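You operate a simulated robot arm through the tools that you are given. There is no shell and no other tool. Be economical: measure what you need, move in short steps, check, and stop when the job is done.

The job below is to be done with a simulated robot arm. You get a single attempt, and the scene is never put back.

JOB
The stool wobbles: swap the short leg for the square leg and lock it.
Fine: stand the short leg on the blue stand. Tap the red tee peg home with the mallet, fingers clear, and put the mallet back. Set down upright: short leg, mallet.
Where things are to end (x, y in the base frame): short leg within 0.06 m of [0.39, -0.48].
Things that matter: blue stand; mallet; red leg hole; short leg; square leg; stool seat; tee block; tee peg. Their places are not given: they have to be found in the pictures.

The check looks at the end state, three seconds after you hand in, the way a careful person would. Anything else that was tipped, shoved, dropped, spilled or broken makes it a failure.

ROBOT AND FRAMES
A 6-joint arm with a two-finger parallel gripper, fixed in place. Base frame: the origin is at the foot of the arm, x ahead of it, y to its left, z up. Lengths are in m, angles in rad, forces in N, time in s.
With the tool pointing down near the work surface it reaches from about 0.14 to 0.84 m from the base axis. Its first joint turns from -2.897 to 2.897 rad. Payload 3.91 kg.
Tool frame: the origin (TCP) lies between the finger pads and is the grasp point; the fingertips stand 0.03 m ahead of it; z points along the fingers, y is the line along which they close. Largest opening 0.11 m; finger width 0.02, thickness 0.01; the body of the gripper, 0.048 by 0.112 m, starts 0.055 m behind the TCP.
Orientation is that of the tool frame in the base frame, as a unit quaternion [x, y, z, w]. With the fingers straight down and closing along the base's y, the tool's x points along the base's -x, its y along +y and its z along -z.

CONTROLS
- The arm moves only by the tool jog_arm. Its argument "plan" is a list of rows, each a list of 3 entries, a list of its own where there are three numbers: the shift along the tool's x, y, z in mm, then the turn, a rotation vector about the tool's x, y, z in rad, then the closure in counts, from 0 (fully open) to 255 (shut). In form: [[[dx, dy, dz], [ax, ay, az], hand], ...]. A call has 1 to 12 rows; each row is the pose to reach, as a shift and turn from the pose commanded when the call began, along the tool's axes at that moment. Each row takes 0.2 s and may step no farther than 0.05 m and 0.15 rad from the row before; otherwise, or with a gripper value out of range, the whole call is refused. A pose out of reach is approached as far as the arm can. The call stops where the force on the tool passes 90 N (or 10 N more than at its start, if that is more) or the arm is blocked; 0.2 s more then pass. The fingers move at their own pace (about 0.108 m/s each) and stop on an object; they squeeze with about 38 N. The grip force told is the motor's: it shows also when the fingers shut on nothing. Time passes only in rows, and 0.2 s behind the last, so rows that repeat a pose let the fingers close. It gives the time, the measured TCP pose, the force on the tool (base axes), the opening and the grip force at its end, in the units of the frame above (readings bear some noise), with the torque about the TCP (base axes, N m) and any sound that the robot's microphone picked up.
- Cameras (640 x 400 px; columns grow to the right, rows downward): "scene" is fixed at [0.3981, 0.4993, 1.423]; the picture's right is [-0.95, 0.32, 0.00], its down [0.08, 0.25, -0.96] and it looks along [-0.30, -0.91, -0.27] (base axes); focal length 372 px, centre (320, 200). "wrist" rides on the gripper at [0.077, 0.007, -0.115] in the tool frame; the picture's right is [-0.09, 1.00, 0.00], its down [-0.80, -0.07, -0.59] and it looks along [-0.59, -0.05, 0.80] (tool axes); focal length 270 px, centre (320, 200).
- get_image(camera): a new picture of that camera. No time passes.
- move_column(by): slides the trunk up (or, below 0, down) by that many m; the arm rides with it, the base frame stays. It gives what a move gives, with no picture.
- point_at(camera, pixels): for up to 12 pixels [column, row] of the newest picture of that camera ("zoom" is the newest enlarged one), the place [x, y, z] in the base frame of the surface seen there, good to about 0.002 m, but the place of the scene camera against the robot may be out by one fixed shift of up to 0.025 m in any direction. No time passes.
- close_up(camera, box): a new picture of the part [left, top, right, bottom] of that camera's present view, enlarged. No time passes.
- finish_job(): hands the job in; it is judged then, once.

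Go step by step. Measure first, check grasps and placings, and put right what went wrong. The budget is 80 turns and 38 pictures, counting those below and the enlarged ones. Unless the task says otherwise, let go and move clear before handing in, and close with one line.

The tools are called after ">>>" as a command line: name --argument value ..., lists and objects as JSON in quotes. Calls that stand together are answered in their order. jog_arm: Moves the arm, as the interface text tells. Its arguments: {"type":"object","properties":{"plan":{"type":"array","items":{"type":"array"}}},"required":["plan"]} The other tools are called the same way: move_column (by) slides the trunk up or down; get_image (camera) takes a picture; point_at (camera, pixels) gives the place of the surface under pixels of a picture; close_up (camera, box) takes an enlarged picture of a part of a camera's view; finish_job () hands the job in.

At the start:

```text
t: 0.0
tool_pos: [0.1872, -0.3057, 1.2824]
ee_rot: [0.001, 1.0, 0.0, 0.0]
wrist_force: [-0.3, 0.2, -0.2]
moment: [0.01, -0.02, 0.01]
finger_gap: 0.1101
grasp_force: 0.1
trunk travel left (down, up): [-0.475, 0.065]
```

scene: 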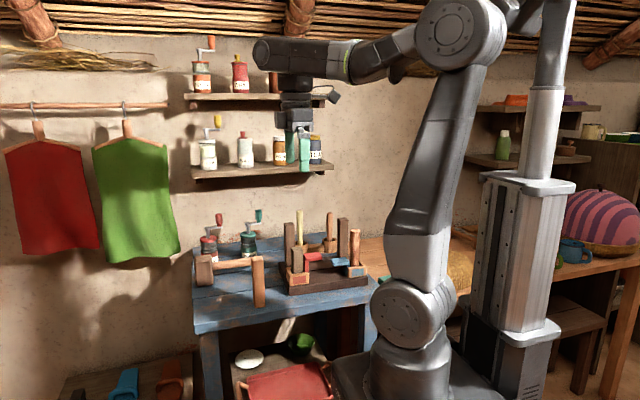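
wrist: 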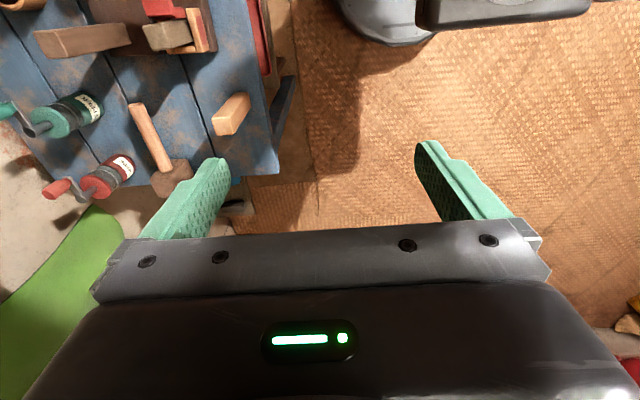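

The scene picture shows a blue bench with a stool rack around px (325,260) and a mallet near (230,265). I take close-ups to identify the parts.

>>> close_up --camera "scene" --box '[180, 190, 380, 330]'

>>> close_up --camera "wrist" --box '[0, 0, 320, 200]'

```text
2.86 times, centred on (280, 260) of scene
```

zoom: 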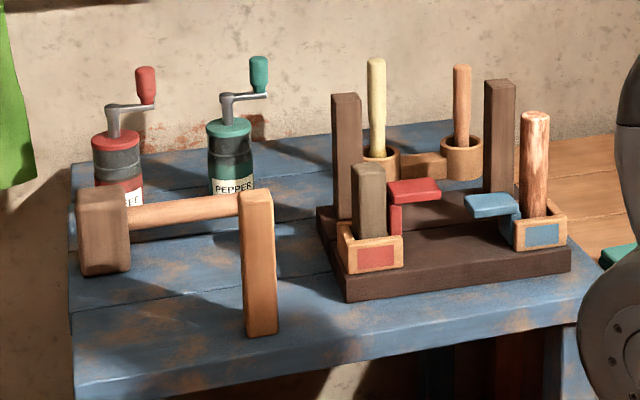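

```text
2.00 times, centred on (160, 100) of wrist
```

zoom: 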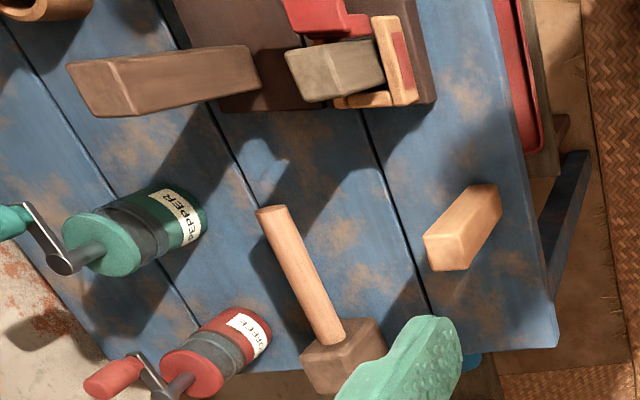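

The red socket holds the short leg, with the red tee beside it. The square leg stands loose and the mallet lies behind it. I measure these from the wrist zoom.

>>> point_at --camera "zoom" --pixels '[[484, 200], [435, 240], [330, 340], [355, 360], [270, 215], [305, 70], [340, 60], [335, 25], [395, 50], [90, 90], [500, 100], [240, 100]]'

>>> close_up --camera "scene" --box '[270, 220, 380, 300]'

```text
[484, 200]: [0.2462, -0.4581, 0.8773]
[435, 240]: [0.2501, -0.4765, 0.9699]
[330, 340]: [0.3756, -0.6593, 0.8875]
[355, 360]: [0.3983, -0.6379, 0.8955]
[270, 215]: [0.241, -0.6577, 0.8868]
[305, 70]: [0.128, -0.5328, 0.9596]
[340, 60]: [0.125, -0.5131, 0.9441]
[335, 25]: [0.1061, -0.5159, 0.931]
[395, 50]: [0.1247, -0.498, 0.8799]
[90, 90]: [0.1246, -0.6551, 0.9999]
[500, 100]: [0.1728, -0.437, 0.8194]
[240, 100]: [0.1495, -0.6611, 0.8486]
```

```text
5.00 times, centred on (325, 260) of scene
```

zoom: 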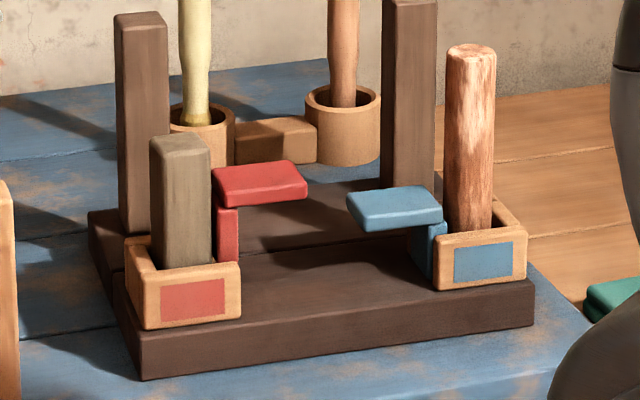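

The table is at z≈0.818, and the square leg stands at about (0.246,-0.47) with its top at 0.97. I still have to find the blue stand, so I look bottom-left, where something blue shows at (125,385).

>>> close_up --camera "scene" --box '[50, 300, 370, 400]'

>>> jog_arm --plan '[[[-40, 0, 0], [0, 0, 0], 0], [[-80, 0, 0], [0, 0, 0], 0], [[-120, 0, 0], [0, 0, 0], 0], [[-160, 0, 0], [0, 0, 0], 0], [[-200, 0, 0], [0, 0, 0], 0]]'

>>> get_image --camera "wrist"

```text
2.00 times, centred on (210, 350) of scene
```

zoom: 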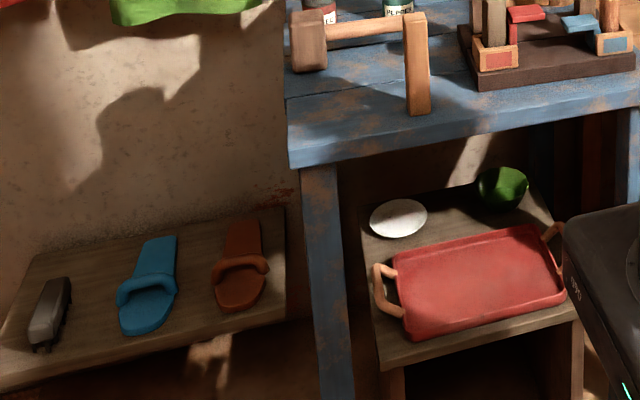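

```text
t: 1.2
tool_pos: [0.3881, -0.3066, 1.2812]
ee_rot: [0.0, 1.0, 0.0, -0.001]
wrist_force: [0.3, -0.4, -0.8]
moment: [0.0, 0.06, -0.05]
finger_gap: 0.1099
grasp_force: 0.0
trunk travel left (down, up): [-0.475, 0.065]
```

```text
31 pictures are left
```

wrist: 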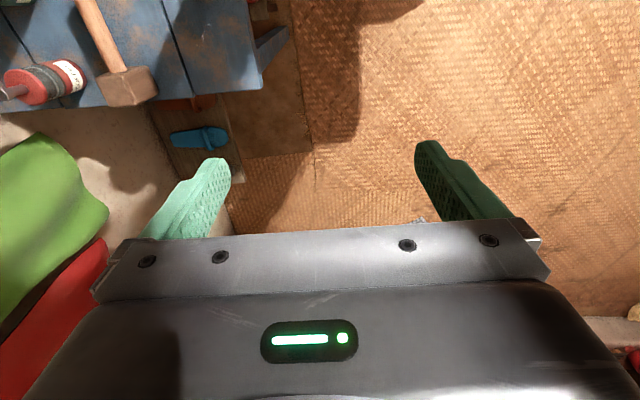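

The only blue support by the target (0.39,-0.48) is the blue bench, so I take that as the blue stand. Next I turn the hand so the wrist camera looks toward -y at the stool.

>>> jog_arm --plan '[[[22, 0, 5], [0, 0, 0.1309], 0], [[44, 0, 10], [0, 0, 0.2618], 0], [[66, 0, 15], [0, 0, 0.3927], 0], [[88, 0, 20], [0, 0, 0.5236], 0], [[110, 0, 25], [0, 0, 0.6545], 0], [[132, 0, 30], [0, 0, 0.7854], 0], [[154, 0, 35], [0, 0, 0.9163], 0], [[176, 0, 40], [0, 0, 1.0472], 0], [[198, 0, 45], [0, 0, 1.1781], 0], [[208, 0, 50], [0, 0, 1.309], 0], [[208, 0, 55], [0, 0, 1.4399], 0], [[208, 0, 60], [0, 0, 1.5708], 0]]'

>>> get_image --camera "wrist"

```text
t: 3.8
tool_pos: [0.1804, -0.3068, 1.2228]
ee_rot: [0.709, 0.706, 0.0, -0.001]
wrist_force: [0.0, 0.2, 0.3]
moment: [0.0, -0.02, 0.02]
finger_gap: 0.1101
grasp_force: 0.0
trunk travel left (down, up): [-0.475, 0.065]
```

```text
30 pictures are left
```

wrist: 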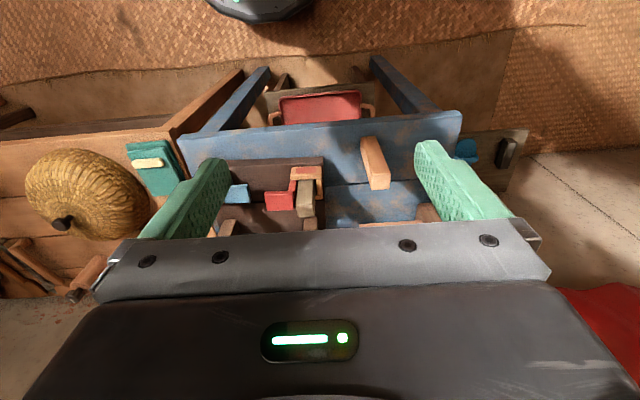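

The camera now looks toward -y with +x to the right, and the stool shows at px (270,200). I move closer for a better view.

>>> jog_arm --plan '[[[-40, -15, 0], [0, 0, 0], 0], [[-80, -30, 0], [0, 0, 0], 0], [[-110, -40, 20], [0, 0, 0], 0], [[-130, -50, 60], [0, 0, 0], 0]]'

>>> get_image --camera "wrist"

```text
t: 4.8
tool_pos: [0.1287, -0.4363, 1.1627]
ee_rot: [0.707, 0.707, 0.0, 0.0]
wrist_force: [-0.2, -0.3, -0.4]
moment: [-0.02, 0.0, -0.01]
finger_gap: 0.1101
grasp_force: 0.1
trunk travel left (down, up): [-0.475, 0.065]
```

```text
29 pictures are left
```

wrist: 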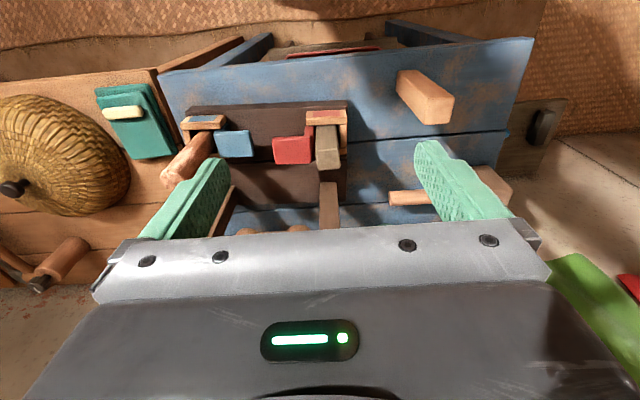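

>>> close_up --camera "wrist" --box '[230, 60, 470, 210]'

```text
2.67 times, centred on (350, 135) of wrist
```

zoom: 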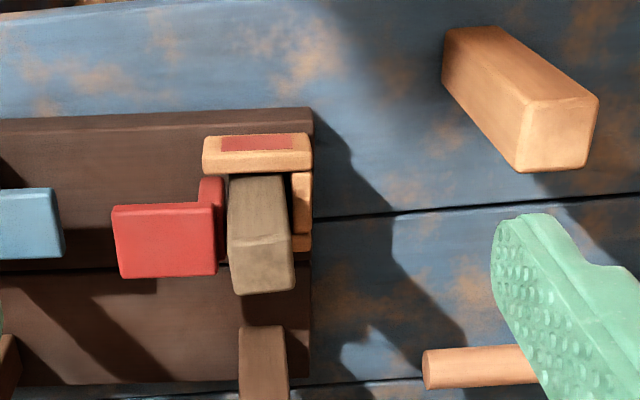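

The red socket has walls on +y, +x and -y, and the red tee closes the -x side. I measure the details.

>>> point_at --camera "zoom" --pixels '[[140, 240], [205, 220], [120, 215], [213, 270], [208, 185], [215, 185], [240, 265], [285, 265], [238, 240], [290, 240], [263, 285], [20, 225]]'

>>> point_at --camera "zoom" --pixels '[[258, 143], [303, 190], [303, 140], [215, 140], [302, 240], [225, 240], [535, 105], [590, 105], [520, 165], [580, 165], [430, 370], [260, 340]]'

>>> close_up --camera "scene" --box '[280, 235, 360, 285]'

```text
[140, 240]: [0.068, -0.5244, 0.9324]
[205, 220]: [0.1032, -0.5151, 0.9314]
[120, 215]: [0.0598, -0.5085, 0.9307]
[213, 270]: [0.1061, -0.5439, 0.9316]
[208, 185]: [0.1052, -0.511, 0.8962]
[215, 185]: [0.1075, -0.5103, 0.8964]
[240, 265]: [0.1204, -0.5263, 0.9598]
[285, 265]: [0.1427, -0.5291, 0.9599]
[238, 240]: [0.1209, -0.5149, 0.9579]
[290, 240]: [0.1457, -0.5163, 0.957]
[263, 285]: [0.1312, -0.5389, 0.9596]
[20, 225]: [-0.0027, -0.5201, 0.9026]
```

```text
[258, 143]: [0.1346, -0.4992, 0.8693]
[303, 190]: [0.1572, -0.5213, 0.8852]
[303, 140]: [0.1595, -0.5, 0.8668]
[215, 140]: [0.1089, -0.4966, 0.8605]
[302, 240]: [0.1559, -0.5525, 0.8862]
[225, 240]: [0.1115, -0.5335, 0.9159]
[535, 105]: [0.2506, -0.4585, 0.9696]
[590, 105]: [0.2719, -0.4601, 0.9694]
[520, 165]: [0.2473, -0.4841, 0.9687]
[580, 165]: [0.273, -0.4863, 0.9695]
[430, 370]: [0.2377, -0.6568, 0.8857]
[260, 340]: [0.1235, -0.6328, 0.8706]
```

```text
8.00 times, centred on (320, 260) of scene
```

zoom: 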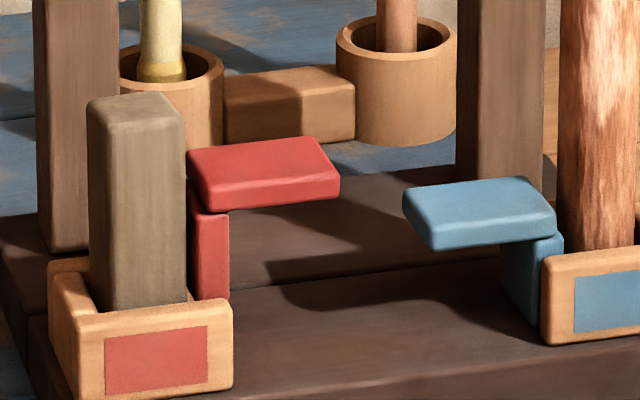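

The short leg is 30 mm square, centred at about (0.1315,-0.528) with its top at 0.96. The red tee plate sits at 0.932 against 0.903 for the blue one, so the red tee is unlocked and up by about 29 mm. I turn the hand to close along y and hover over the short leg.

>>> jog_arm --plan '[[[-10, 0, 0], [0, 0, -0.143], 0], [[-20, 0, 0], [0, 0, -0.286], 0], [[-30, 0, 0], [0, 0, -0.428], 0], [[-40, 0, 0], [0, 0, -0.571], 0], [[-50, 0, 10], [0, 0, -0.714], 0], [[-60, 0, 20], [0, 0, -0.857], 0], [[-70, 0, 30], [0, 0, -1.0], 0], [[-80, 1, 40], [0, 0, -1.142], 0], [[-85, 2, 50], [0, 0, -1.285], 0], [[-92, 3, 60], [0, 0, -1.428], 0], [[-92, 3, 90], [0, 0, -1.5708], 0]]'

>>> get_image --camera "wrist"

```text
t: 7.2
tool_pos: [0.1308, -0.5286, 1.0727]
ee_rot: [-0.002, 1.0, 0.0, 0.0]
wrist_force: [-0.2, 0.4, -0.9]
moment: [0.03, 0.0, -0.01]
finger_gap: 0.1098
grasp_force: 0.0
trunk travel left (down, up): [-0.475, 0.065]
```

```text
26 pictures are left
```

wrist: 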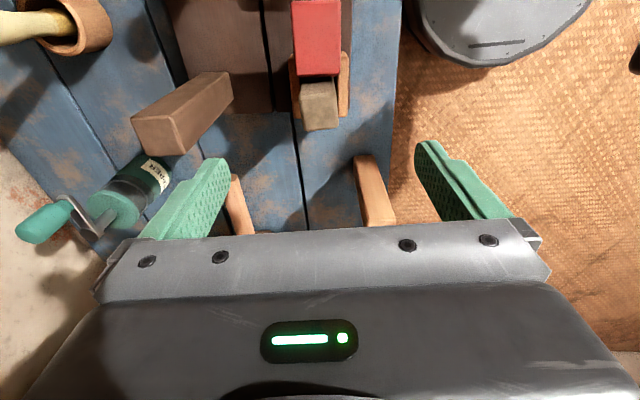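

The leg is directly below at (320,115). I descend to TCP z≈0.940, with fingertips at 0.91, and close.

>>> jog_arm --plan '[[[0, 0, 40], [0, 0, 0], 0], [[0, 0, 80], [0, 0, 0], 0], [[0, 0, 115], [0, 0, 0], 0], [[0, 0, 132], [0, 0, 0], 0], [[0, 0, 132], [0, 0, 0], 180], [[0, 0, 132], [0, 0, 0], 255], [[0, 0, 132], [0, 0, 0], 255], [[0, 0, 132], [0, 0, 0], 255]]'

>>> get_image --camera "wrist"

```text
t: 9.0
tool_pos: [0.1297, -0.5277, 0.9398]
ee_rot: [0.0, 1.0, 0.0, 0.001]
wrist_force: [-0.2, -0.5, 1.4]
moment: [-0.01, -0.01, 0.0]
finger_gap: 0.0311
grasp_force: 37.5
trunk travel left (down, up): [-0.475, 0.065]
```

```text
25 pictures are left
```

wrist: 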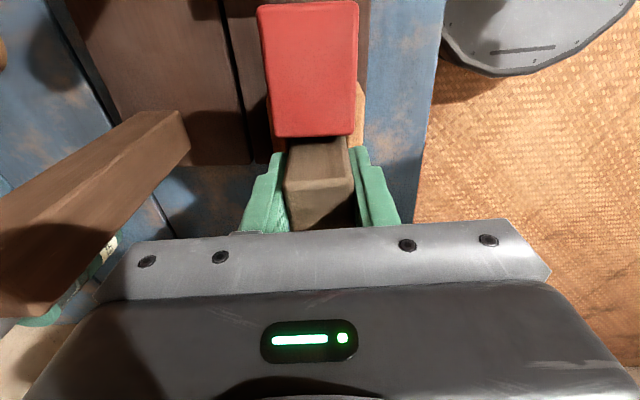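

The leg is gripped, with a gap of 31 mm. I lift it straight up slowly at first and watch the force.

>>> jog_arm --plan '[[[0, 0, -5], [0, 0, 0], 255], [[0, 0, -12], [0, 0, 0], 255], [[0, 0, -22], [0, 0, 0], 255], [[0, 0, -40], [0, 0, 0], 255], [[0, 0, -70], [0, 0, 0], 255], [[0, 0, -110], [0, 0, 0], 255], [[0, 0, -140], [0, 0, 0], 255]]'

>>> close_up --camera "scene" --box '[180, 170, 380, 330]'

```text
t: 10.6
tool_pos: [0.132, -0.5267, 1.0812]
ee_rot: [0.0, 1.0, 0.0, 0.0]
wrist_force: [0.0, 0.8, -0.2]
moment: [-0.02, 0.02, 0.03]
finger_gap: 0.0313
grasp_force: 38.3
trunk travel left (down, up): [-0.475, 0.065]
```

```text
2.50 times, centred on (280, 250) of scene
```

zoom: 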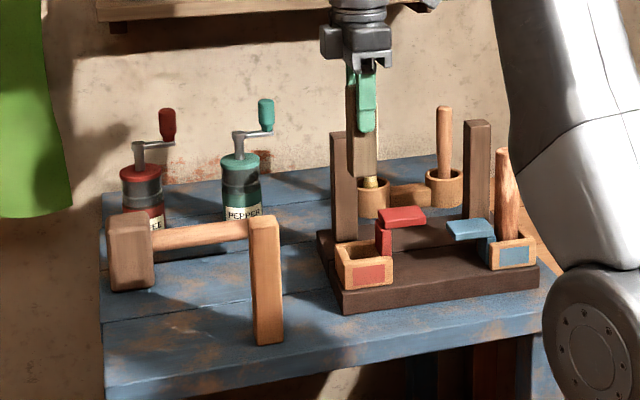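

The short leg is out and the tee stayed in place. I measure the leg's bottom, the socket interior and the mallet.

>>> point_at --camera "zoom" --pixels '[[362, 172], [354, 100], [353, 262], [400, 214], [265, 335], [265, 225], [130, 285], [130, 240], [145, 222], [120, 220], [240, 230], [160, 395]]'

```text
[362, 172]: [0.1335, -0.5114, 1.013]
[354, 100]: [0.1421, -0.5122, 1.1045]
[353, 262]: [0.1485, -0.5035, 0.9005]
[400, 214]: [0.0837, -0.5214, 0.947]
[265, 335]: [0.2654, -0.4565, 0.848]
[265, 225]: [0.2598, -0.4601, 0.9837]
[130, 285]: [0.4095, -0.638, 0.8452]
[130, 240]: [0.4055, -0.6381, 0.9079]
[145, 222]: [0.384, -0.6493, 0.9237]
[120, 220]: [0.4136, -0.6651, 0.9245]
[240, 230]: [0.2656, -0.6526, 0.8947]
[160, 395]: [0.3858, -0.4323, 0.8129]
```

The leg bottom is about 0.086 below the TCP. I carry it over to (0.39,-0.485) at height and take a look before lowering.

>>> jog_arm --plan '[[[0, 0, -30], [0, 0, 0], 255], [[-40, 6, -30], [0, 0, 0], 255], [[-85, 12, -30], [0, 0, 0], 255], [[-130, 20, -30], [0, 0, 0], 255], [[-175, 30, -30], [0, 0, 0], 255], [[-220, 40, -30], [0, 0, 0], 255], [[-258, 42, -20], [0, 0, 0], 255], [[-258, 42, 20], [0, 0, 0], 255], [[-258, 42, 65], [0, 0, 0], 255], [[-258, 42, 110], [0, 0, 0], 255], [[-258, 42, 150], [0, 0, 0], 255]]'

>>> get_image --camera "wrist"

```text
t: 13.0
tool_pos: [0.3907, -0.4861, 0.9292]
ee_rot: [0.0, 1.0, 0.0, 0.0]
wrist_force: [-0.2, 0.2, -1.5]
moment: [0.0, -0.03, 0.03]
finger_gap: 0.0313
grasp_force: 38.5
trunk travel left (down, up): [-0.475, 0.065]
```

```text
23 pictures are left
```

wrist: 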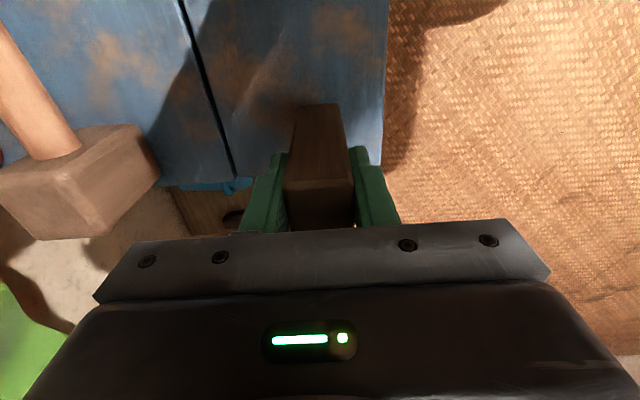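

The bench corner appears at (382,160), so I check where its edges lie.

>>> point_at --camera "wrist" --pixels '[[379, 158], [372, 155], [383, 60], [240, 170], [180, 180], [300, 112], [60, 160], [95, 220], [100, 140], [130, 130], [70, 150]]'

```text
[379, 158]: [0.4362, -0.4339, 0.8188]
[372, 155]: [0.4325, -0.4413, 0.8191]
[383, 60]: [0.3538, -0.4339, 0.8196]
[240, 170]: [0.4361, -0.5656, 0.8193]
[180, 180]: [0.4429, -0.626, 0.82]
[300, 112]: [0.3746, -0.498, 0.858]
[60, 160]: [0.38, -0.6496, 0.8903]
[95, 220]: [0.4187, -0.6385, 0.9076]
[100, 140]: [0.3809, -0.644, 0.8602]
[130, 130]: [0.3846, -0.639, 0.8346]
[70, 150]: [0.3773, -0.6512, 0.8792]
```

The bench runs to x≈0.44 and y≈-0.434 with its top at 0.819, so the spot is good. I lower in small steps.

>>> jog_arm --plan '[[[0, 0, 8], [0, 0, 0], 255], [[0, 0, 14], [0, 0, 0], 255], [[0, 0, 18], [0, 0, 0], 255], [[0, 0, 21], [0, 0, 0], 255]]'

```text
t: 14.0
tool_pos: [0.3902, -0.4854, 0.9119]
ee_rot: [0.0, 1.0, 0.0, 0.001]
wrist_force: [0.0, 1.2, 6.7]
moment: [0.16, 0.01, 0.0]
finger_gap: 0.0314
grasp_force: 38.3
trunk travel left (down, up): [-0.475, 0.065]
```

The contact force is 6.7 N at z=0.912, so the leg is standing on the bench. I open slowly and rise.

>>> jog_arm --plan '[[[0, 0, 0], [0, 0, 0], 200], [[0, 0, 0], [0, 0, 0], 100], [[0, 0, 0], [0, 0, 0], 0], [[0, 0, 0], [0, 0, 0], 0], [[0, 0, -10], [0, 0, 0], 0], [[0, 0, -40], [0, 0, 0], 0], [[0, 0, -80], [0, 0, 0], 0], [[0, 0, -120], [0, 0, 0], 0]]'

>>> get_image --camera "wrist"

```text
t: 15.8
tool_pos: [0.3892, -0.4849, 1.0318]
ee_rot: [-0.001, 1.0, 0.0, 0.0]
wrist_force: [0.3, 0.4, 0.3]
moment: [-0.02, -0.01, -0.02]
finger_gap: 0.11
grasp_force: 0.0
trunk travel left (down, up): [-0.475, 0.065]
```

```text
22 pictures are left
```

wrist: 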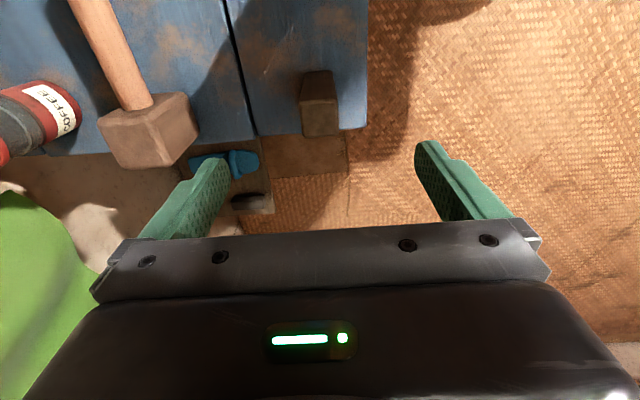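

The short leg stands upright at (320,110). I move over the square leg at (0.26,-0.472).

>>> jog_arm --plan '[[[45, 5, -20], [0, 0, 0], 0], [[90, 10, -20], [0, 0, 0], 0], [[129, 13, -20], [0, 0, 0], 0], [[129, 13, -20], [0, 0, 0], 0]]'

>>> get_image --camera "wrist"

```text
t: 16.8
tool_pos: [0.2599, -0.4737, 1.0504]
ee_rot: [0.0, 1.0, 0.0, 0.0]
wrist_force: [-0.6, 0.1, 0.0]
moment: [-0.05, -0.04, -0.01]
finger_gap: 0.1102
grasp_force: 0.2
trunk travel left (down, up): [-0.475, 0.065]
```

```text
21 pictures are left
```

wrist: 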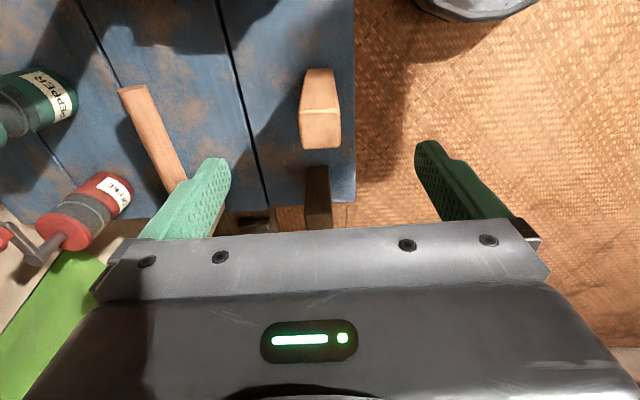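

The leg is aligned and centred at px (320,130). I descend 100 mm, grip it and lift.

>>> jog_arm --plan '[[[0, 1, 40], [0, 0, 0], 0], [[0, 1, 80], [0, 0, 0], 0], [[0, 1, 100], [0, 0, 0], 0], [[0, 1, 100], [0, 0, 0], 180], [[0, 1, 100], [0, 0, 0], 255], [[0, 1, 100], [0, 0, 0], 255], [[0, 1, 100], [0, 0, 0], 255], [[0, 1, 90], [0, 0, 0], 255], [[0, 1, 55], [0, 0, 0], 255], [[0, 1, 10], [0, 0, 0], 255], [[0, 1, -35], [0, 0, 0], 255], [[0, 1, -75], [0, 0, 0], 255]]'

>>> close_up --camera "scene" --box '[180, 150, 380, 330]'

```text
t: 19.4
tool_pos: [0.2605, -0.4714, 1.1253]
ee_rot: [0.0, 1.0, 0.0, 0.001]
wrist_force: [0.7, 0.1, -1.2]
moment: [0.02, 0.01, -0.01]
finger_gap: 0.0318
grasp_force: 38.1
trunk travel left (down, up): [-0.475, 0.065]
```

```text
2.22 times, centred on (280, 240) of scene
```

zoom: 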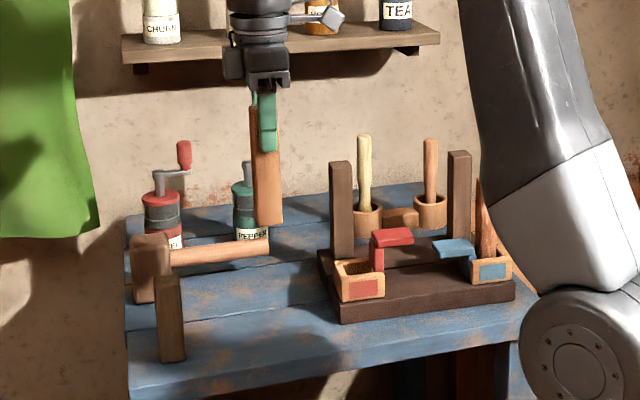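

The square leg is held straight. I move it over the socket at (0.132,-0.5275), staying above it, and look.

>>> jog_arm --plan '[[[40, -15, 0], [0, 0, 0], 255], [[80, -30, 0], [0, 0, 0], 255], [[115, -48, 0], [0, 0, 0], 255], [[128.5, -56, 0], [0, 0, 0], 255], [[128.5, -56, 30], [0, 0, 0], 255], [[128.5, -56, 50], [0, 0, 0], 255], [[128.5, -56, 50], [0, 0, 0], 255]]'

>>> close_up --camera "wrist" --box '[220, 0, 420, 230]'

>>> close_up --camera "scene" --box '[270, 200, 370, 300]'

```text
t: 21.0
tool_pos: [0.1326, -0.527, 1.0745]
ee_rot: [0.0, 1.0, 0.0, 0.0]
wrist_force: [-0.5, 0.7, -0.7]
moment: [0.02, -0.02, 0.0]
finger_gap: 0.0316
grasp_force: 38.0
trunk travel left (down, up): [-0.475, 0.065]
```

```text
1.74 times, centred on (320, 115) of wrist
```

zoom: 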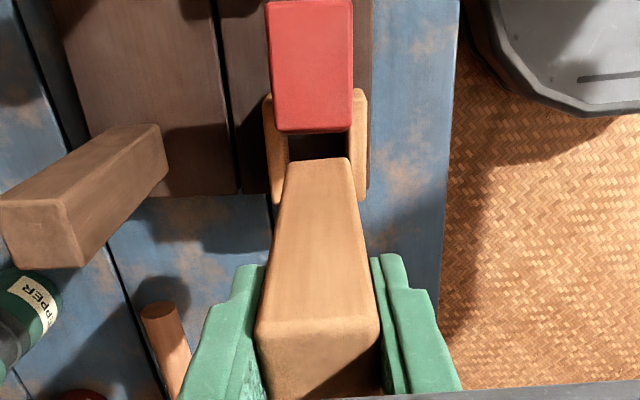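

```text
4.00 times, centred on (320, 250) of scene
```

zoom: 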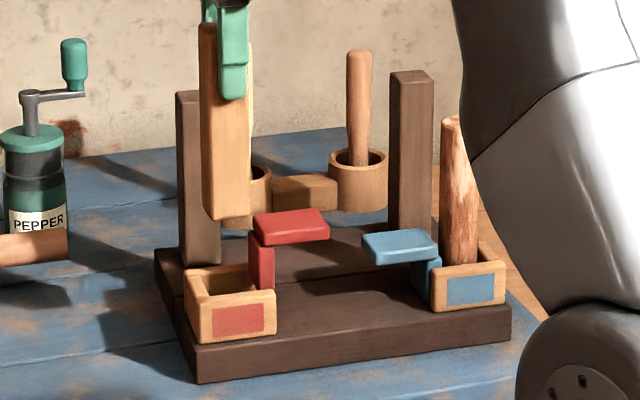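

The leg looks centred over the socket. I measure the socket walls in the scene zoom, using the leg and the tee as references.

>>> point_at --camera "zoom" --pixels '[[203, 300], [240, 295], [270, 292], [195, 285], [192, 275], [205, 275], [225, 269], [225, 280], [228, 200], [208, 200], [245, 200], [292, 225]]'

```text
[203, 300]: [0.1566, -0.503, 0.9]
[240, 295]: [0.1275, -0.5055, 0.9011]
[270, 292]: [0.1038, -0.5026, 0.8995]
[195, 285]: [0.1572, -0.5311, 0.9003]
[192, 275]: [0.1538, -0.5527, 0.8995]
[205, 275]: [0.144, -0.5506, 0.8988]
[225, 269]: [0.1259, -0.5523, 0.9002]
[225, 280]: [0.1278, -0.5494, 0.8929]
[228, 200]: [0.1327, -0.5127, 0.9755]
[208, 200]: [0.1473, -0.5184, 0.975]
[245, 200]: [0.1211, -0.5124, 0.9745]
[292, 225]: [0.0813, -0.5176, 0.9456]
```

The cavity centre is about (0.1335,-0.528), so I nudge +1.5 mm in x and -1 mm in y, then lower slowly.

>>> jog_arm --plan '[[[-1.5, -1, 20], [0, 0, 0], 255], [[-1.5, -1, 40], [0, 0, 0], 255], [[-1.5, -1, 52], [0, 0, 0], 255], [[-1.5, -1, 60], [0, 0, 0], 255], [[-1.5, -1, 68], [0, 0, 0], 255], [[-1.5, -1, 76], [0, 0, 0], 255], [[-1.5, -1, 82], [0, 0, 0], 255], [[-1.5, -1, 86], [0, 0, 0], 255]]'

```text
t: 22.8
tool_pos: [0.1322, -0.5277, 0.9901]
ee_rot: [0.0, 1.0, -0.003, 0.001]
wrist_force: [-4.7, -1.4, 33.3]
moment: [-0.02, -0.14, -0.01]
finger_gap: 0.0316
grasp_force: 37.4
trunk travel left (down, up): [-0.475, 0.065]
```

A force of 33 N appears with the leg bottom about 12 mm above the expected floor, plus a side push toward -x. I look before going on.

>>> close_up --camera "scene" --box '[280, 210, 350, 290]'

>>> get_image --camera "wrist"

```text
5.00 times, centred on (315, 250) of scene
```

zoom: 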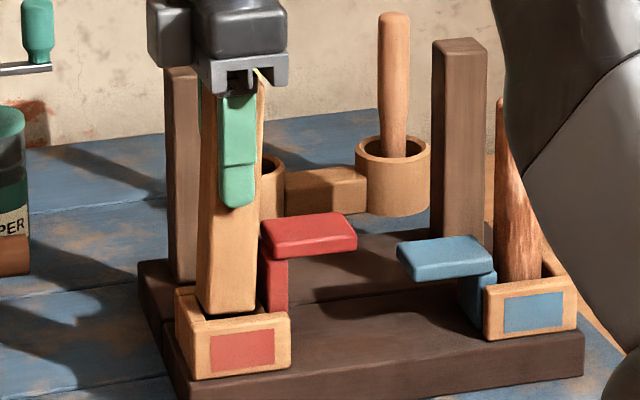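

```text
16 pictures are left
```

wrist: 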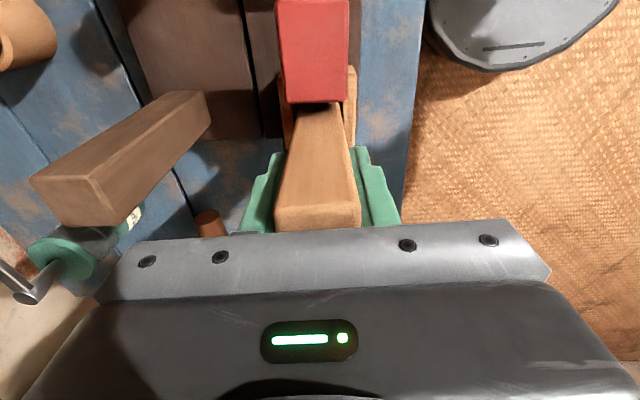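

>>> point_at --camera "wrist" --pixels '[[300, 217], [340, 217], [318, 222], [80, 205], [310, 15], [310, 90], [350, 110], [353, 80], [286, 120], [300, 190], [335, 190]]'

>>> point_at --camera "zoom" --pixels '[[225, 300], [270, 300], [192, 305], [225, 318], [250, 315], [250, 305], [205, 250], [250, 240], [310, 235], [275, 280]]'

```text
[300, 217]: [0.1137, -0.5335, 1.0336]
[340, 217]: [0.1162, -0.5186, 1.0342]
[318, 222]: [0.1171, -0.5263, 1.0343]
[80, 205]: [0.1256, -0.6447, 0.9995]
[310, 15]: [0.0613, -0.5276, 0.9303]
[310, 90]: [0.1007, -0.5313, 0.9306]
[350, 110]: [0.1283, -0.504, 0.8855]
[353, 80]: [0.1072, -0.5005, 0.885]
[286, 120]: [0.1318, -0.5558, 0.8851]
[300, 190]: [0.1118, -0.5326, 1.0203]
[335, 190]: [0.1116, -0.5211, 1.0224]
```

```text
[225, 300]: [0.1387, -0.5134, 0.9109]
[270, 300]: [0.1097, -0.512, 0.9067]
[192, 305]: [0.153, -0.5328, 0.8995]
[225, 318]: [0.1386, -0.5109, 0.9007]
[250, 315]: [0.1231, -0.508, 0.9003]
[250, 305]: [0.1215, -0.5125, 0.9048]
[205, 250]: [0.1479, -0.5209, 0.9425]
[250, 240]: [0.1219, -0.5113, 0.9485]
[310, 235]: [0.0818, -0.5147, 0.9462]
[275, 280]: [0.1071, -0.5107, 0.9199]
```

The leg top reads 1.034, so the leg slid up in the grip and its bottom sits on the socket rim at about 0.885. I lift it and measure the cavity edges precisely.

>>> jog_arm --plan '[[[0, 0, -10], [0, 0, 0], 255], [[0, 0, -30], [0, 0, 0], 255], [[0, 0, -60], [0, 0, 0], 255], [[0, 0, -60], [0, 0, 0], 255]]'

>>> close_up --camera "wrist" --box '[260, 30, 380, 105]'

```text
t: 23.8
tool_pos: [0.1336, -0.529, 1.0471]
ee_rot: [0.0, 1.0, 0.001, 0.0]
wrist_force: [0.2, 0.7, -0.7]
moment: [-0.01, 0.01, -0.02]
finger_gap: 0.0315
grasp_force: 38.3
trunk travel left (down, up): [-0.475, 0.065]
```

```text
5.33 times, centred on (320, 68) of wrist
```

zoom: 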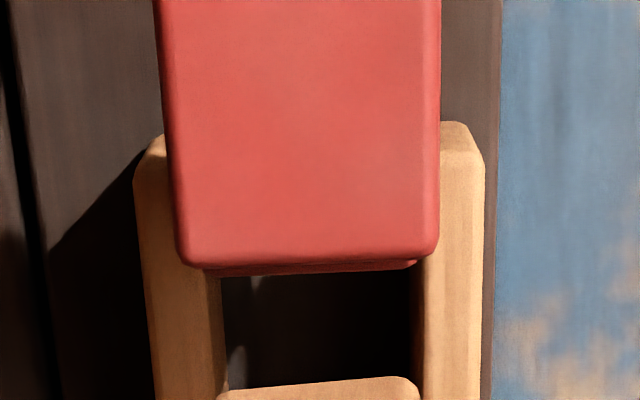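

>>> point_at --camera "zoom" --pixels '[[150, 300], [205, 300], [212, 340], [430, 300], [425, 340], [480, 300], [228, 394], [400, 386], [415, 300], [222, 300], [310, 266], [300, 330]]'

```text
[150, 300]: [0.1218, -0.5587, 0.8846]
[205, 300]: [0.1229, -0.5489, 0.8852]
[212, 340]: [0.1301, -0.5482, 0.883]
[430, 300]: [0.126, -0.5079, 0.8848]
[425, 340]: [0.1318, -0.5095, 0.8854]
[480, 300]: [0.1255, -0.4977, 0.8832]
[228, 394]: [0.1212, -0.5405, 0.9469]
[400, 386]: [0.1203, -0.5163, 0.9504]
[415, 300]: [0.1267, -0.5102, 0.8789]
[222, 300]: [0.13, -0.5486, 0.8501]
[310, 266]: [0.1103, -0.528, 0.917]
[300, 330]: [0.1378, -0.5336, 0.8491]
```

The y clearance is fine: the cavity runs from -0.5486 to -0.510. In x the leg's bottom -x edge is at 0.1205, so its far face is near the wall at 0.1515. I check for tilt in the grip.

>>> get_image --camera "wrist"

>>> point_at --camera "wrist" --pixels '[[318, 110], [318, 125], [318, 140], [318, 155], [318, 170], [318, 185], [318, 200], [305, 215], [318, 222], [335, 215]]'

>>> close_up --camera "scene" --box '[280, 190, 350, 290]'

```text
14 pictures are left
```

wrist: 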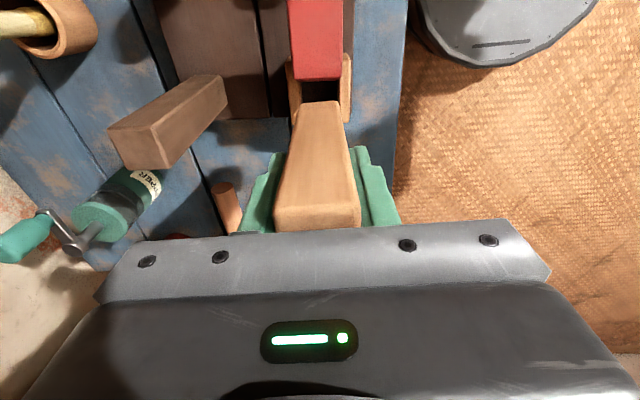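

```text
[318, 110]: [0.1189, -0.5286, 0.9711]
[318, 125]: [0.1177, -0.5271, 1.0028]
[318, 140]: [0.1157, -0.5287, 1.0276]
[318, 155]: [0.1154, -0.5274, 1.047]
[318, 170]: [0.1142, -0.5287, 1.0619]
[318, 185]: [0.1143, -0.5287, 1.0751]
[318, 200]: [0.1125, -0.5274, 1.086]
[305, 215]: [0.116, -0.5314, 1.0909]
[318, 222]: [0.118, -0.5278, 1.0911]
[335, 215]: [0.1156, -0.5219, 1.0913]
```

```text
4.00 times, centred on (315, 240) of scene
```

zoom: 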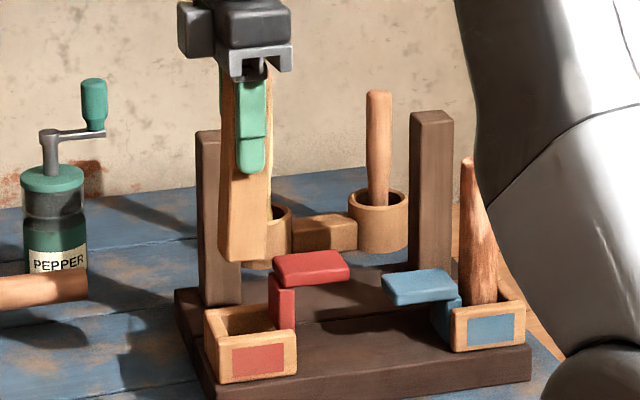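

The leg tilted 0.055 rad in the grip, with its bottom toward +x. I rotate +0.053 about tool y to straighten it, centre it at (0.131,-0.529), and lower to just above the rim.

>>> jog_arm --plan '[[[0, 0, 0], [0, 0.027, 0], 255], [[0, -1, 0], [0, 0.053, 0], 255], [[0, -1, 20], [0, 0.053, 0], 255], [[0, -1, 36], [0, 0.053, 0], 255], [[0, -1, 36], [0, 0.053, 0], 255]]'

>>> get_image --camera "wrist"

>>> point_at --camera "wrist" --pixels '[[320, 108], [320, 120], [318, 140], [318, 160], [318, 180], [318, 200], [318, 215], [305, 110], [335, 110], [320, 100]]'

```text
t: 25.0
tool_pos: [0.1356, -0.5296, 1.0127]
ee_rot: [0.001, 1.0, 0.0, -0.027]
wrist_force: [-0.5, 0.3, -1.2]
moment: [-0.02, -0.02, 0.01]
finger_gap: 0.0317
grasp_force: 37.7
trunk travel left (down, up): [-0.475, 0.065]
```

```text
12 pictures are left
```

wrist: 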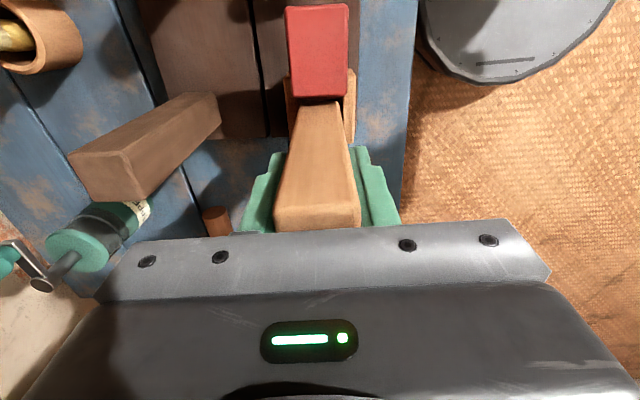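

```text
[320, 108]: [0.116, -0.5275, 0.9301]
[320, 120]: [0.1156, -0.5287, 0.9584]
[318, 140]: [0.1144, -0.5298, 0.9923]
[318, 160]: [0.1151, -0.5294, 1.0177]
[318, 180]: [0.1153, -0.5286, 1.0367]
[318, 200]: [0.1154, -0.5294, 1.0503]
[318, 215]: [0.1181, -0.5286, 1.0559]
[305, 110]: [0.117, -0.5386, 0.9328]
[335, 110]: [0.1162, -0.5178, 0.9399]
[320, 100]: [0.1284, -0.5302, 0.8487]
```

The leg is now vertical with its -x face at 0.1155, matching the old leg. I lower it along true vertical.

>>> jog_arm --plan '[[[-0.5, 0, 10], [0, 0, 0], 255], [[-1.1, 0, 20], [0, 0, 0], 255], [[-1.5, 0, 28], [0, 0, 0], 255], [[-1.9, 0, 36], [0, 0, 0], 255], [[-2.3, 0, 44], [0, 0, 0], 255], [[-2.6, 0, 50], [0, 0, 0], 255], [[-2.8, 0, 53], [0, 0, 0], 255]]'

```text
t: 26.6
tool_pos: [0.1334, -0.5305, 0.9606]
ee_rot: [0.0, 1.0, 0.0, -0.027]
wrist_force: [0.2, -1.2, -0.3]
moment: [0.02, 0.04, 0.0]
finger_gap: 0.0319
grasp_force: 37.8
trunk travel left (down, up): [-0.475, 0.065]
```

There is no resistance and the leg is in the socket. I ease down to contact.

>>> jog_arm --plan '[[[-0.1, 0, 2], [0, 0, 0], 255], [[-0.2, 0, 3.5], [0, 0, 0], 255], [[-0.25, 0, 5], [0, 0, 0], 255]]'

```text
t: 27.4
tool_pos: [0.1336, -0.5301, 0.9561]
ee_rot: [0.0, 1.0, 0.0, -0.026]
wrist_force: [1.3, 0.0, 5.1]
moment: [0.12, -0.06, -0.05]
finger_gap: 0.0318
grasp_force: 37.7
trunk travel left (down, up): [-0.475, 0.065]
```

The leg touched the floor with 5 N. I release, rise clear and straighten the tool.

>>> jog_arm --plan '[[[0, 0, 0], [0, 0, 0], 200], [[0, 0, 0], [0, 0, 0], 100], [[0, 0, 0], [0, 0, 0], 0], [[0, 0, 0], [0, 0, 0], 0], [[0.5, 0, -10], [0, 0, 0], 0], [[2, 0, -40], [0, 0, 0], 0], [[4.5, 0, -85], [0, 0, 0], 0], [[6, 0, -120], [0, -0.053, 0], 0], [[6, 0, -140], [0, -0.053, 0], 0]]'

>>> close_up --camera "scene" --box '[200, 200, 360, 300]'

```text
t: 29.4
tool_pos: [0.1331, -0.5297, 1.0948]
ee_rot: [0.001, 1.0, 0.001, 0.0]
wrist_force: [0.8, -0.3, 0.0]
moment: [-0.01, 0.0, 0.01]
finger_gap: 0.1101
grasp_force: 0.1
trunk travel left (down, up): [-0.475, 0.065]
```

```text
4.00 times, centred on (280, 250) of scene
```

zoom: 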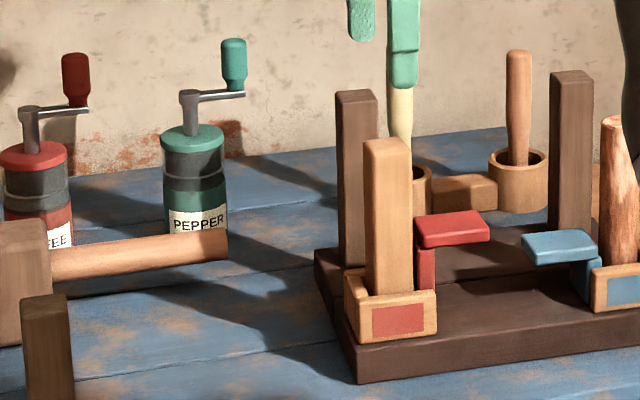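

The square leg is seated. Now I move to view the mallet and the nearby grinders from above.

>>> jog_arm --plan '[[[0, 0, -30], [0, 0, 0], 0], [[-45, -10, -35], [0, 0, 0], 0], [[-90, -35, -35], [0, 0, 0], 0], [[-127, -65, -35], [0, 0, 0], 0], [[-127, -90, -35], [0, 0, 0], 0]]'

>>> get_image --camera "wrist"

```text
refused: row 3 steps farther than a row can; nothing moved
```

```text
10 pictures are left
```

wrist: 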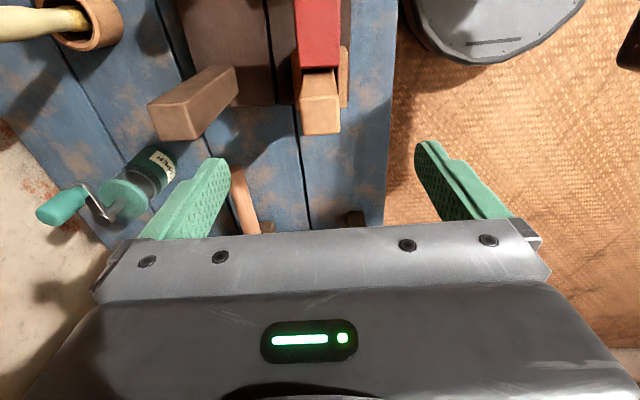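

The call was refused because one row stepped too far, but the picture still shows the new leg seated. I retry with shorter steps.

>>> jog_arm --plan '[[[0, 0, -30], [0, 0, 0], 0], [[-40, -10, -35], [0, 0, 0], 0], [[-80, -30, -35], [0, 0, 0], 0], [[-115, -60, -35], [0, 0, 0], 0], [[-127, -90, -35], [0, 0, 0], 0], [[-127, -90, -35], [0, 0, 0], 0]]'

>>> get_image --camera "wrist"

```text
t: 30.8
tool_pos: [0.262, -0.619, 1.1293]
ee_rot: [0.0, 1.0, 0.0, 0.0]
wrist_force: [0.9, 0.3, 0.4]
moment: [0.04, 0.02, 0.0]
finger_gap: 0.1099
grasp_force: 0.1
trunk travel left (down, up): [-0.475, 0.065]
```

```text
9 pictures are left
```

wrist: 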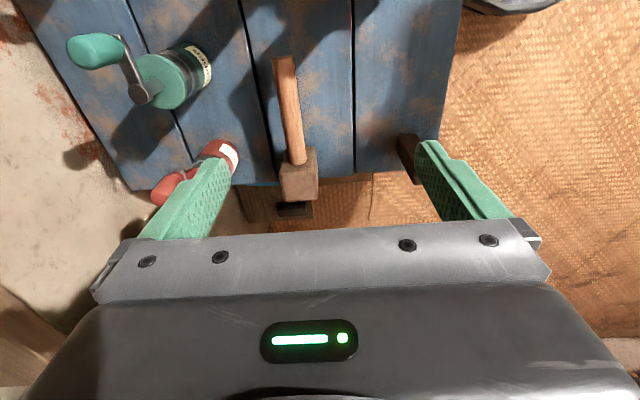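

>>> point_at --camera "wrist" --pixels '[[283, 60], [276, 80], [297, 80], [287, 100], [287, 130], [305, 130], [295, 160], [283, 172], [315, 172], [284, 196], [314, 196], [300, 185]]'

>>> point_at --camera "wrist" --pixels '[[210, 60], [185, 80], [135, 45], [95, 50], [232, 155], [215, 155], [170, 190], [160, 195], [292, 60], [312, 152]]'

```text
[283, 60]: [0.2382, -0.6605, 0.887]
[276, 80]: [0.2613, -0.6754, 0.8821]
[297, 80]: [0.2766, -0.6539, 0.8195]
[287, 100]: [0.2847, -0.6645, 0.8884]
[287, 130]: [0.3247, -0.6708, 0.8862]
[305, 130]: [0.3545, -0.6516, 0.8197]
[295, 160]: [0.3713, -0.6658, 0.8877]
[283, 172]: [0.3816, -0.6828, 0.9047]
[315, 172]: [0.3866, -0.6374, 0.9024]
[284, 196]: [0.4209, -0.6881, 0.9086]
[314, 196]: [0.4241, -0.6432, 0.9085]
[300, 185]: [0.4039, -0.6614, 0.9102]
```

```text
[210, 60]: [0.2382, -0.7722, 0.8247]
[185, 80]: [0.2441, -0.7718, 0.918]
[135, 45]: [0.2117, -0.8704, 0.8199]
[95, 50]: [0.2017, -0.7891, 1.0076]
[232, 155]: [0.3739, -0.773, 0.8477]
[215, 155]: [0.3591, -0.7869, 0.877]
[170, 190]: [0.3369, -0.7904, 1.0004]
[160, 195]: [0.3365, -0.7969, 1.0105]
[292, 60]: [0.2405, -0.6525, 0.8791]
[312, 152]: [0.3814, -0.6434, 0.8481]
```

The handle axis runs from (0.239,-0.661) to (0.38,-0.666), yawed about -0.04 rad and roughly 25 mm thick with its top at 0.888. The head spans x 0.38–0.425 and z 0.819–0.910. I grip the handle near the head at x=0.335.

>>> jog_arm --plan '[[[-35, -22, 0], [0, 0, 0.04], 100], [[-73, -45, 0], [0, 0, 0.04], 100], [[-73, -45, 45], [0, 0, 0.04], 100], [[-73, -45, 90], [0, 0, 0.04], 100], [[-73, -45, 135], [0, 0, 0.04], 100], [[-73, -45, 180], [0, 0, 0.04], 100], [[-73, -45, 220], [0, 0, 0.04], 100], [[-73, -45, 256], [0, 0, 0.04], 100], [[-73, -45, 256], [0, 0, 0.04], 200], [[-73, -45, 256], [0, 0, 0.04], 255], [[-73, -45, 256], [0, 0, 0.04], 255], [[-73, -45, 256], [0, 0, 0.04], 255]]'

```text
t: 33.4
tool_pos: [0.3351, -0.6639, 0.8741]
ee_rot: [0.02, 1.0, 0.0, 0.001]
wrist_force: [-0.5, 1.1, 0.1]
moment: [0.14, 0.11, 0.33]
finger_gap: 0.0265
grasp_force: 38.6
trunk travel left (down, up): [-0.475, 0.065]
```

The handle is gripped with a gap of 26.5 mm. I lift it and check the wrench and tilt.

>>> jog_arm --plan '[[[0, 0, -15], [0, 0, 0], 255], [[0, 0, -50], [0, 0, 0], 255], [[0, 0, -95], [0, 0, 0], 255], [[0, 0, -140], [0, 0, 0], 255], [[0, 0, -180], [0, 0, 0], 255], [[0, 0, -180], [0, 0, 0], 255]]'

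>>> get_image --camera "wrist"

```text
t: 34.8
tool_pos: [0.3347, -0.6643, 1.0535]
ee_rot: [0.02, 1.0, 0.0, -0.001]
wrist_force: [-1.1, 1.0, -1.8]
moment: [0.07, 0.11, 0.31]
finger_gap: 0.0264
grasp_force: 37.7
trunk travel left (down, up): [-0.475, 0.065]
```

```text
8 pictures are left
```

wrist: 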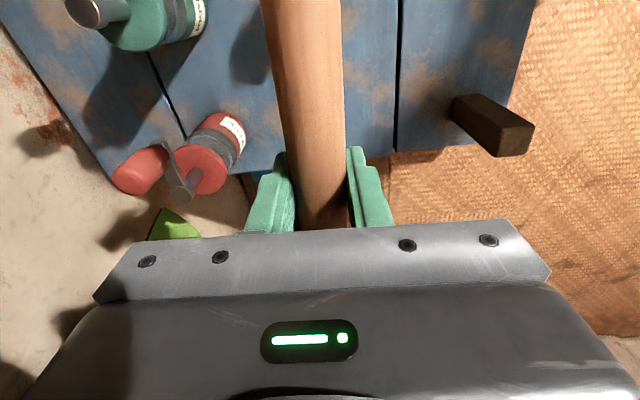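

>>> point_at --camera "wrist" --pixels '[[300, 10], [303, 60], [310, 100], [314, 140], [318, 180], [320, 205]]'

>>> close_up --camera "scene" --box '[180, 140, 380, 300]'

```text
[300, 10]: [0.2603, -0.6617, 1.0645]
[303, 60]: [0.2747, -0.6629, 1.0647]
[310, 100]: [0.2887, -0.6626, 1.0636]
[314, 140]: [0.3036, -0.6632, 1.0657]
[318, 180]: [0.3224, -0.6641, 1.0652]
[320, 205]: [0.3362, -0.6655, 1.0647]
```

```text
2.50 times, centred on (280, 220) of scene
```

zoom: 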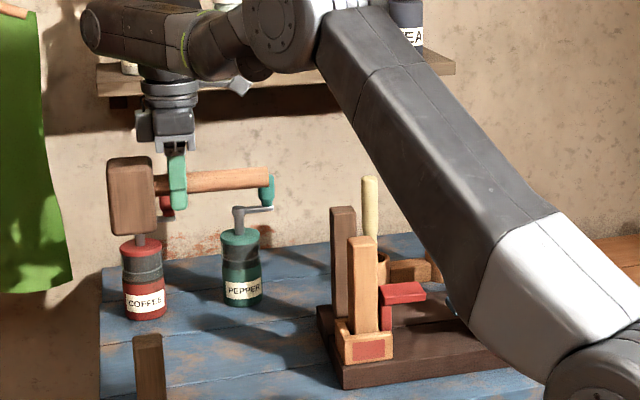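

The handle is level, and the head bottom is about 55 mm below the TCP. I raise the mallet and swing it clear in +y before turning.

>>> jog_arm --plan '[[[0, 0, -40], [0, 0, 0], 255], [[0, 0, -80], [0, 0, 0], 255], [[0, 40, -80], [0, 0, 0], 255], [[0, 80, -80], [0, 0, 0], 255], [[0, 120, -80], [0, 0, 0], 255], [[0, 160, -80], [0, 0, 0], 255], [[0, 195.1, -80], [0, 0, 0], 255]]'

>>> jog_arm --plan '[[[21.5, 0, 0], [0, 0, 0.1276], 255], [[43, 0, 0], [0, 0, 0.2551], 255], [[64.4, 0, 0], [0, 0, 0.3827], 255], [[85.9, 0, 0], [0, 0, 0.5103], 255], [[107.4, 0, 0], [0, 0, 0.6378], 255], [[128.9, 0, 0], [0, 0, 0.7654], 255], [[150.3, 0, 0], [0, 0, 0.893], 255], [[171.8, 0, 0], [0, 0, 1.0205], 255], [[193.3, 0, 0], [0, 0, 1.1481], 255], [[214.8, 0, 0], [0, 0, 1.2757], 255], [[236.2, 0, 0], [0, 0, 1.4032], 255], [[257.7, 0, 0], [0, 0, 1.5308], 255]]'

>>> jog_arm --plan '[[[0, 0, 40], [0, 0, 0], 255], [[0, 0, 80], [0, 0, 0], 255], [[0, 0, 105], [0, 0, 0], 255], [[0, 0, 105], [0, 0, 0], 255]]'

>>> close_up --camera "scene" --box '[270, 200, 370, 290]'

```text
t: 36.4
tool_pos: [0.3414, -0.4692, 1.1341]
ee_rot: [0.02, 1.0, -0.001, 0.0]
wrist_force: [-0.3, 0.2, -2.3]
moment: [-0.02, 0.06, -0.02]
finger_gap: 0.0266
grasp_force: 37.6
trunk travel left (down, up): [-0.475, 0.065]
```

```text
t: 39.0
tool_pos: [0.0845, -0.4593, 1.1345]
ee_rot: [0.708, 0.706, 0.0, 0.0]
wrist_force: [-0.4, -0.2, -2.6]
moment: [0.05, 0.06, -0.18]
finger_gap: 0.027
grasp_force: 37.4
trunk travel left (down, up): [-0.475, 0.065]
```

```text
t: 40.0
tool_pos: [0.0846, -0.4582, 1.0284]
ee_rot: [0.708, 0.707, 0.0, 0.0]
wrist_force: [0.4, -0.7, -2.6]
moment: [0.08, 0.01, -0.02]
finger_gap: 0.0266
grasp_force: 38.1
trunk travel left (down, up): [-0.475, 0.065]
```

```text
4.44 times, centred on (320, 245) of scene
```

zoom: 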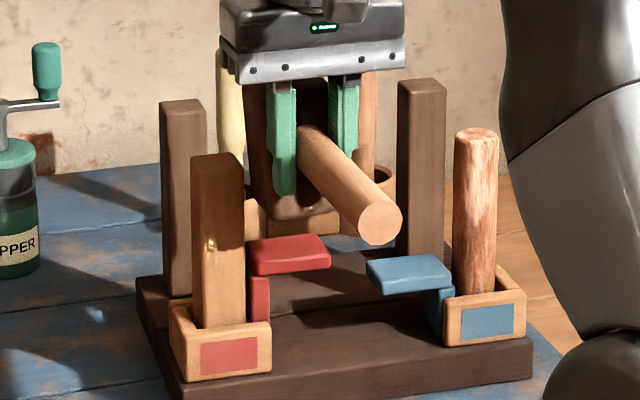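

The head hangs behind the fingers above the red plate. I verify its position against the plate and the leg.

>>> point_at --camera "zoom" --pixels '[[252, 140], [255, 190], [275, 205], [300, 210], [320, 200], [325, 130], [290, 255], [252, 260], [325, 258], [238, 220], [380, 220], [330, 190]]'

```text
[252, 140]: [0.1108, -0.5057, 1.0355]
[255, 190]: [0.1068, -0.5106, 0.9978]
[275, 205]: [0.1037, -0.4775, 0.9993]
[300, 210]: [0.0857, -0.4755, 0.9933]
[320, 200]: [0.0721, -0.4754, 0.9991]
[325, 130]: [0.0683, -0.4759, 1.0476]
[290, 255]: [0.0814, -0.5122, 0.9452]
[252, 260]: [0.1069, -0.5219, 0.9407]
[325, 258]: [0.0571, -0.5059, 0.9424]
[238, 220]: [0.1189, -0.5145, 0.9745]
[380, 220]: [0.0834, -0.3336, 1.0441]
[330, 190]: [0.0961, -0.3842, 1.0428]
```

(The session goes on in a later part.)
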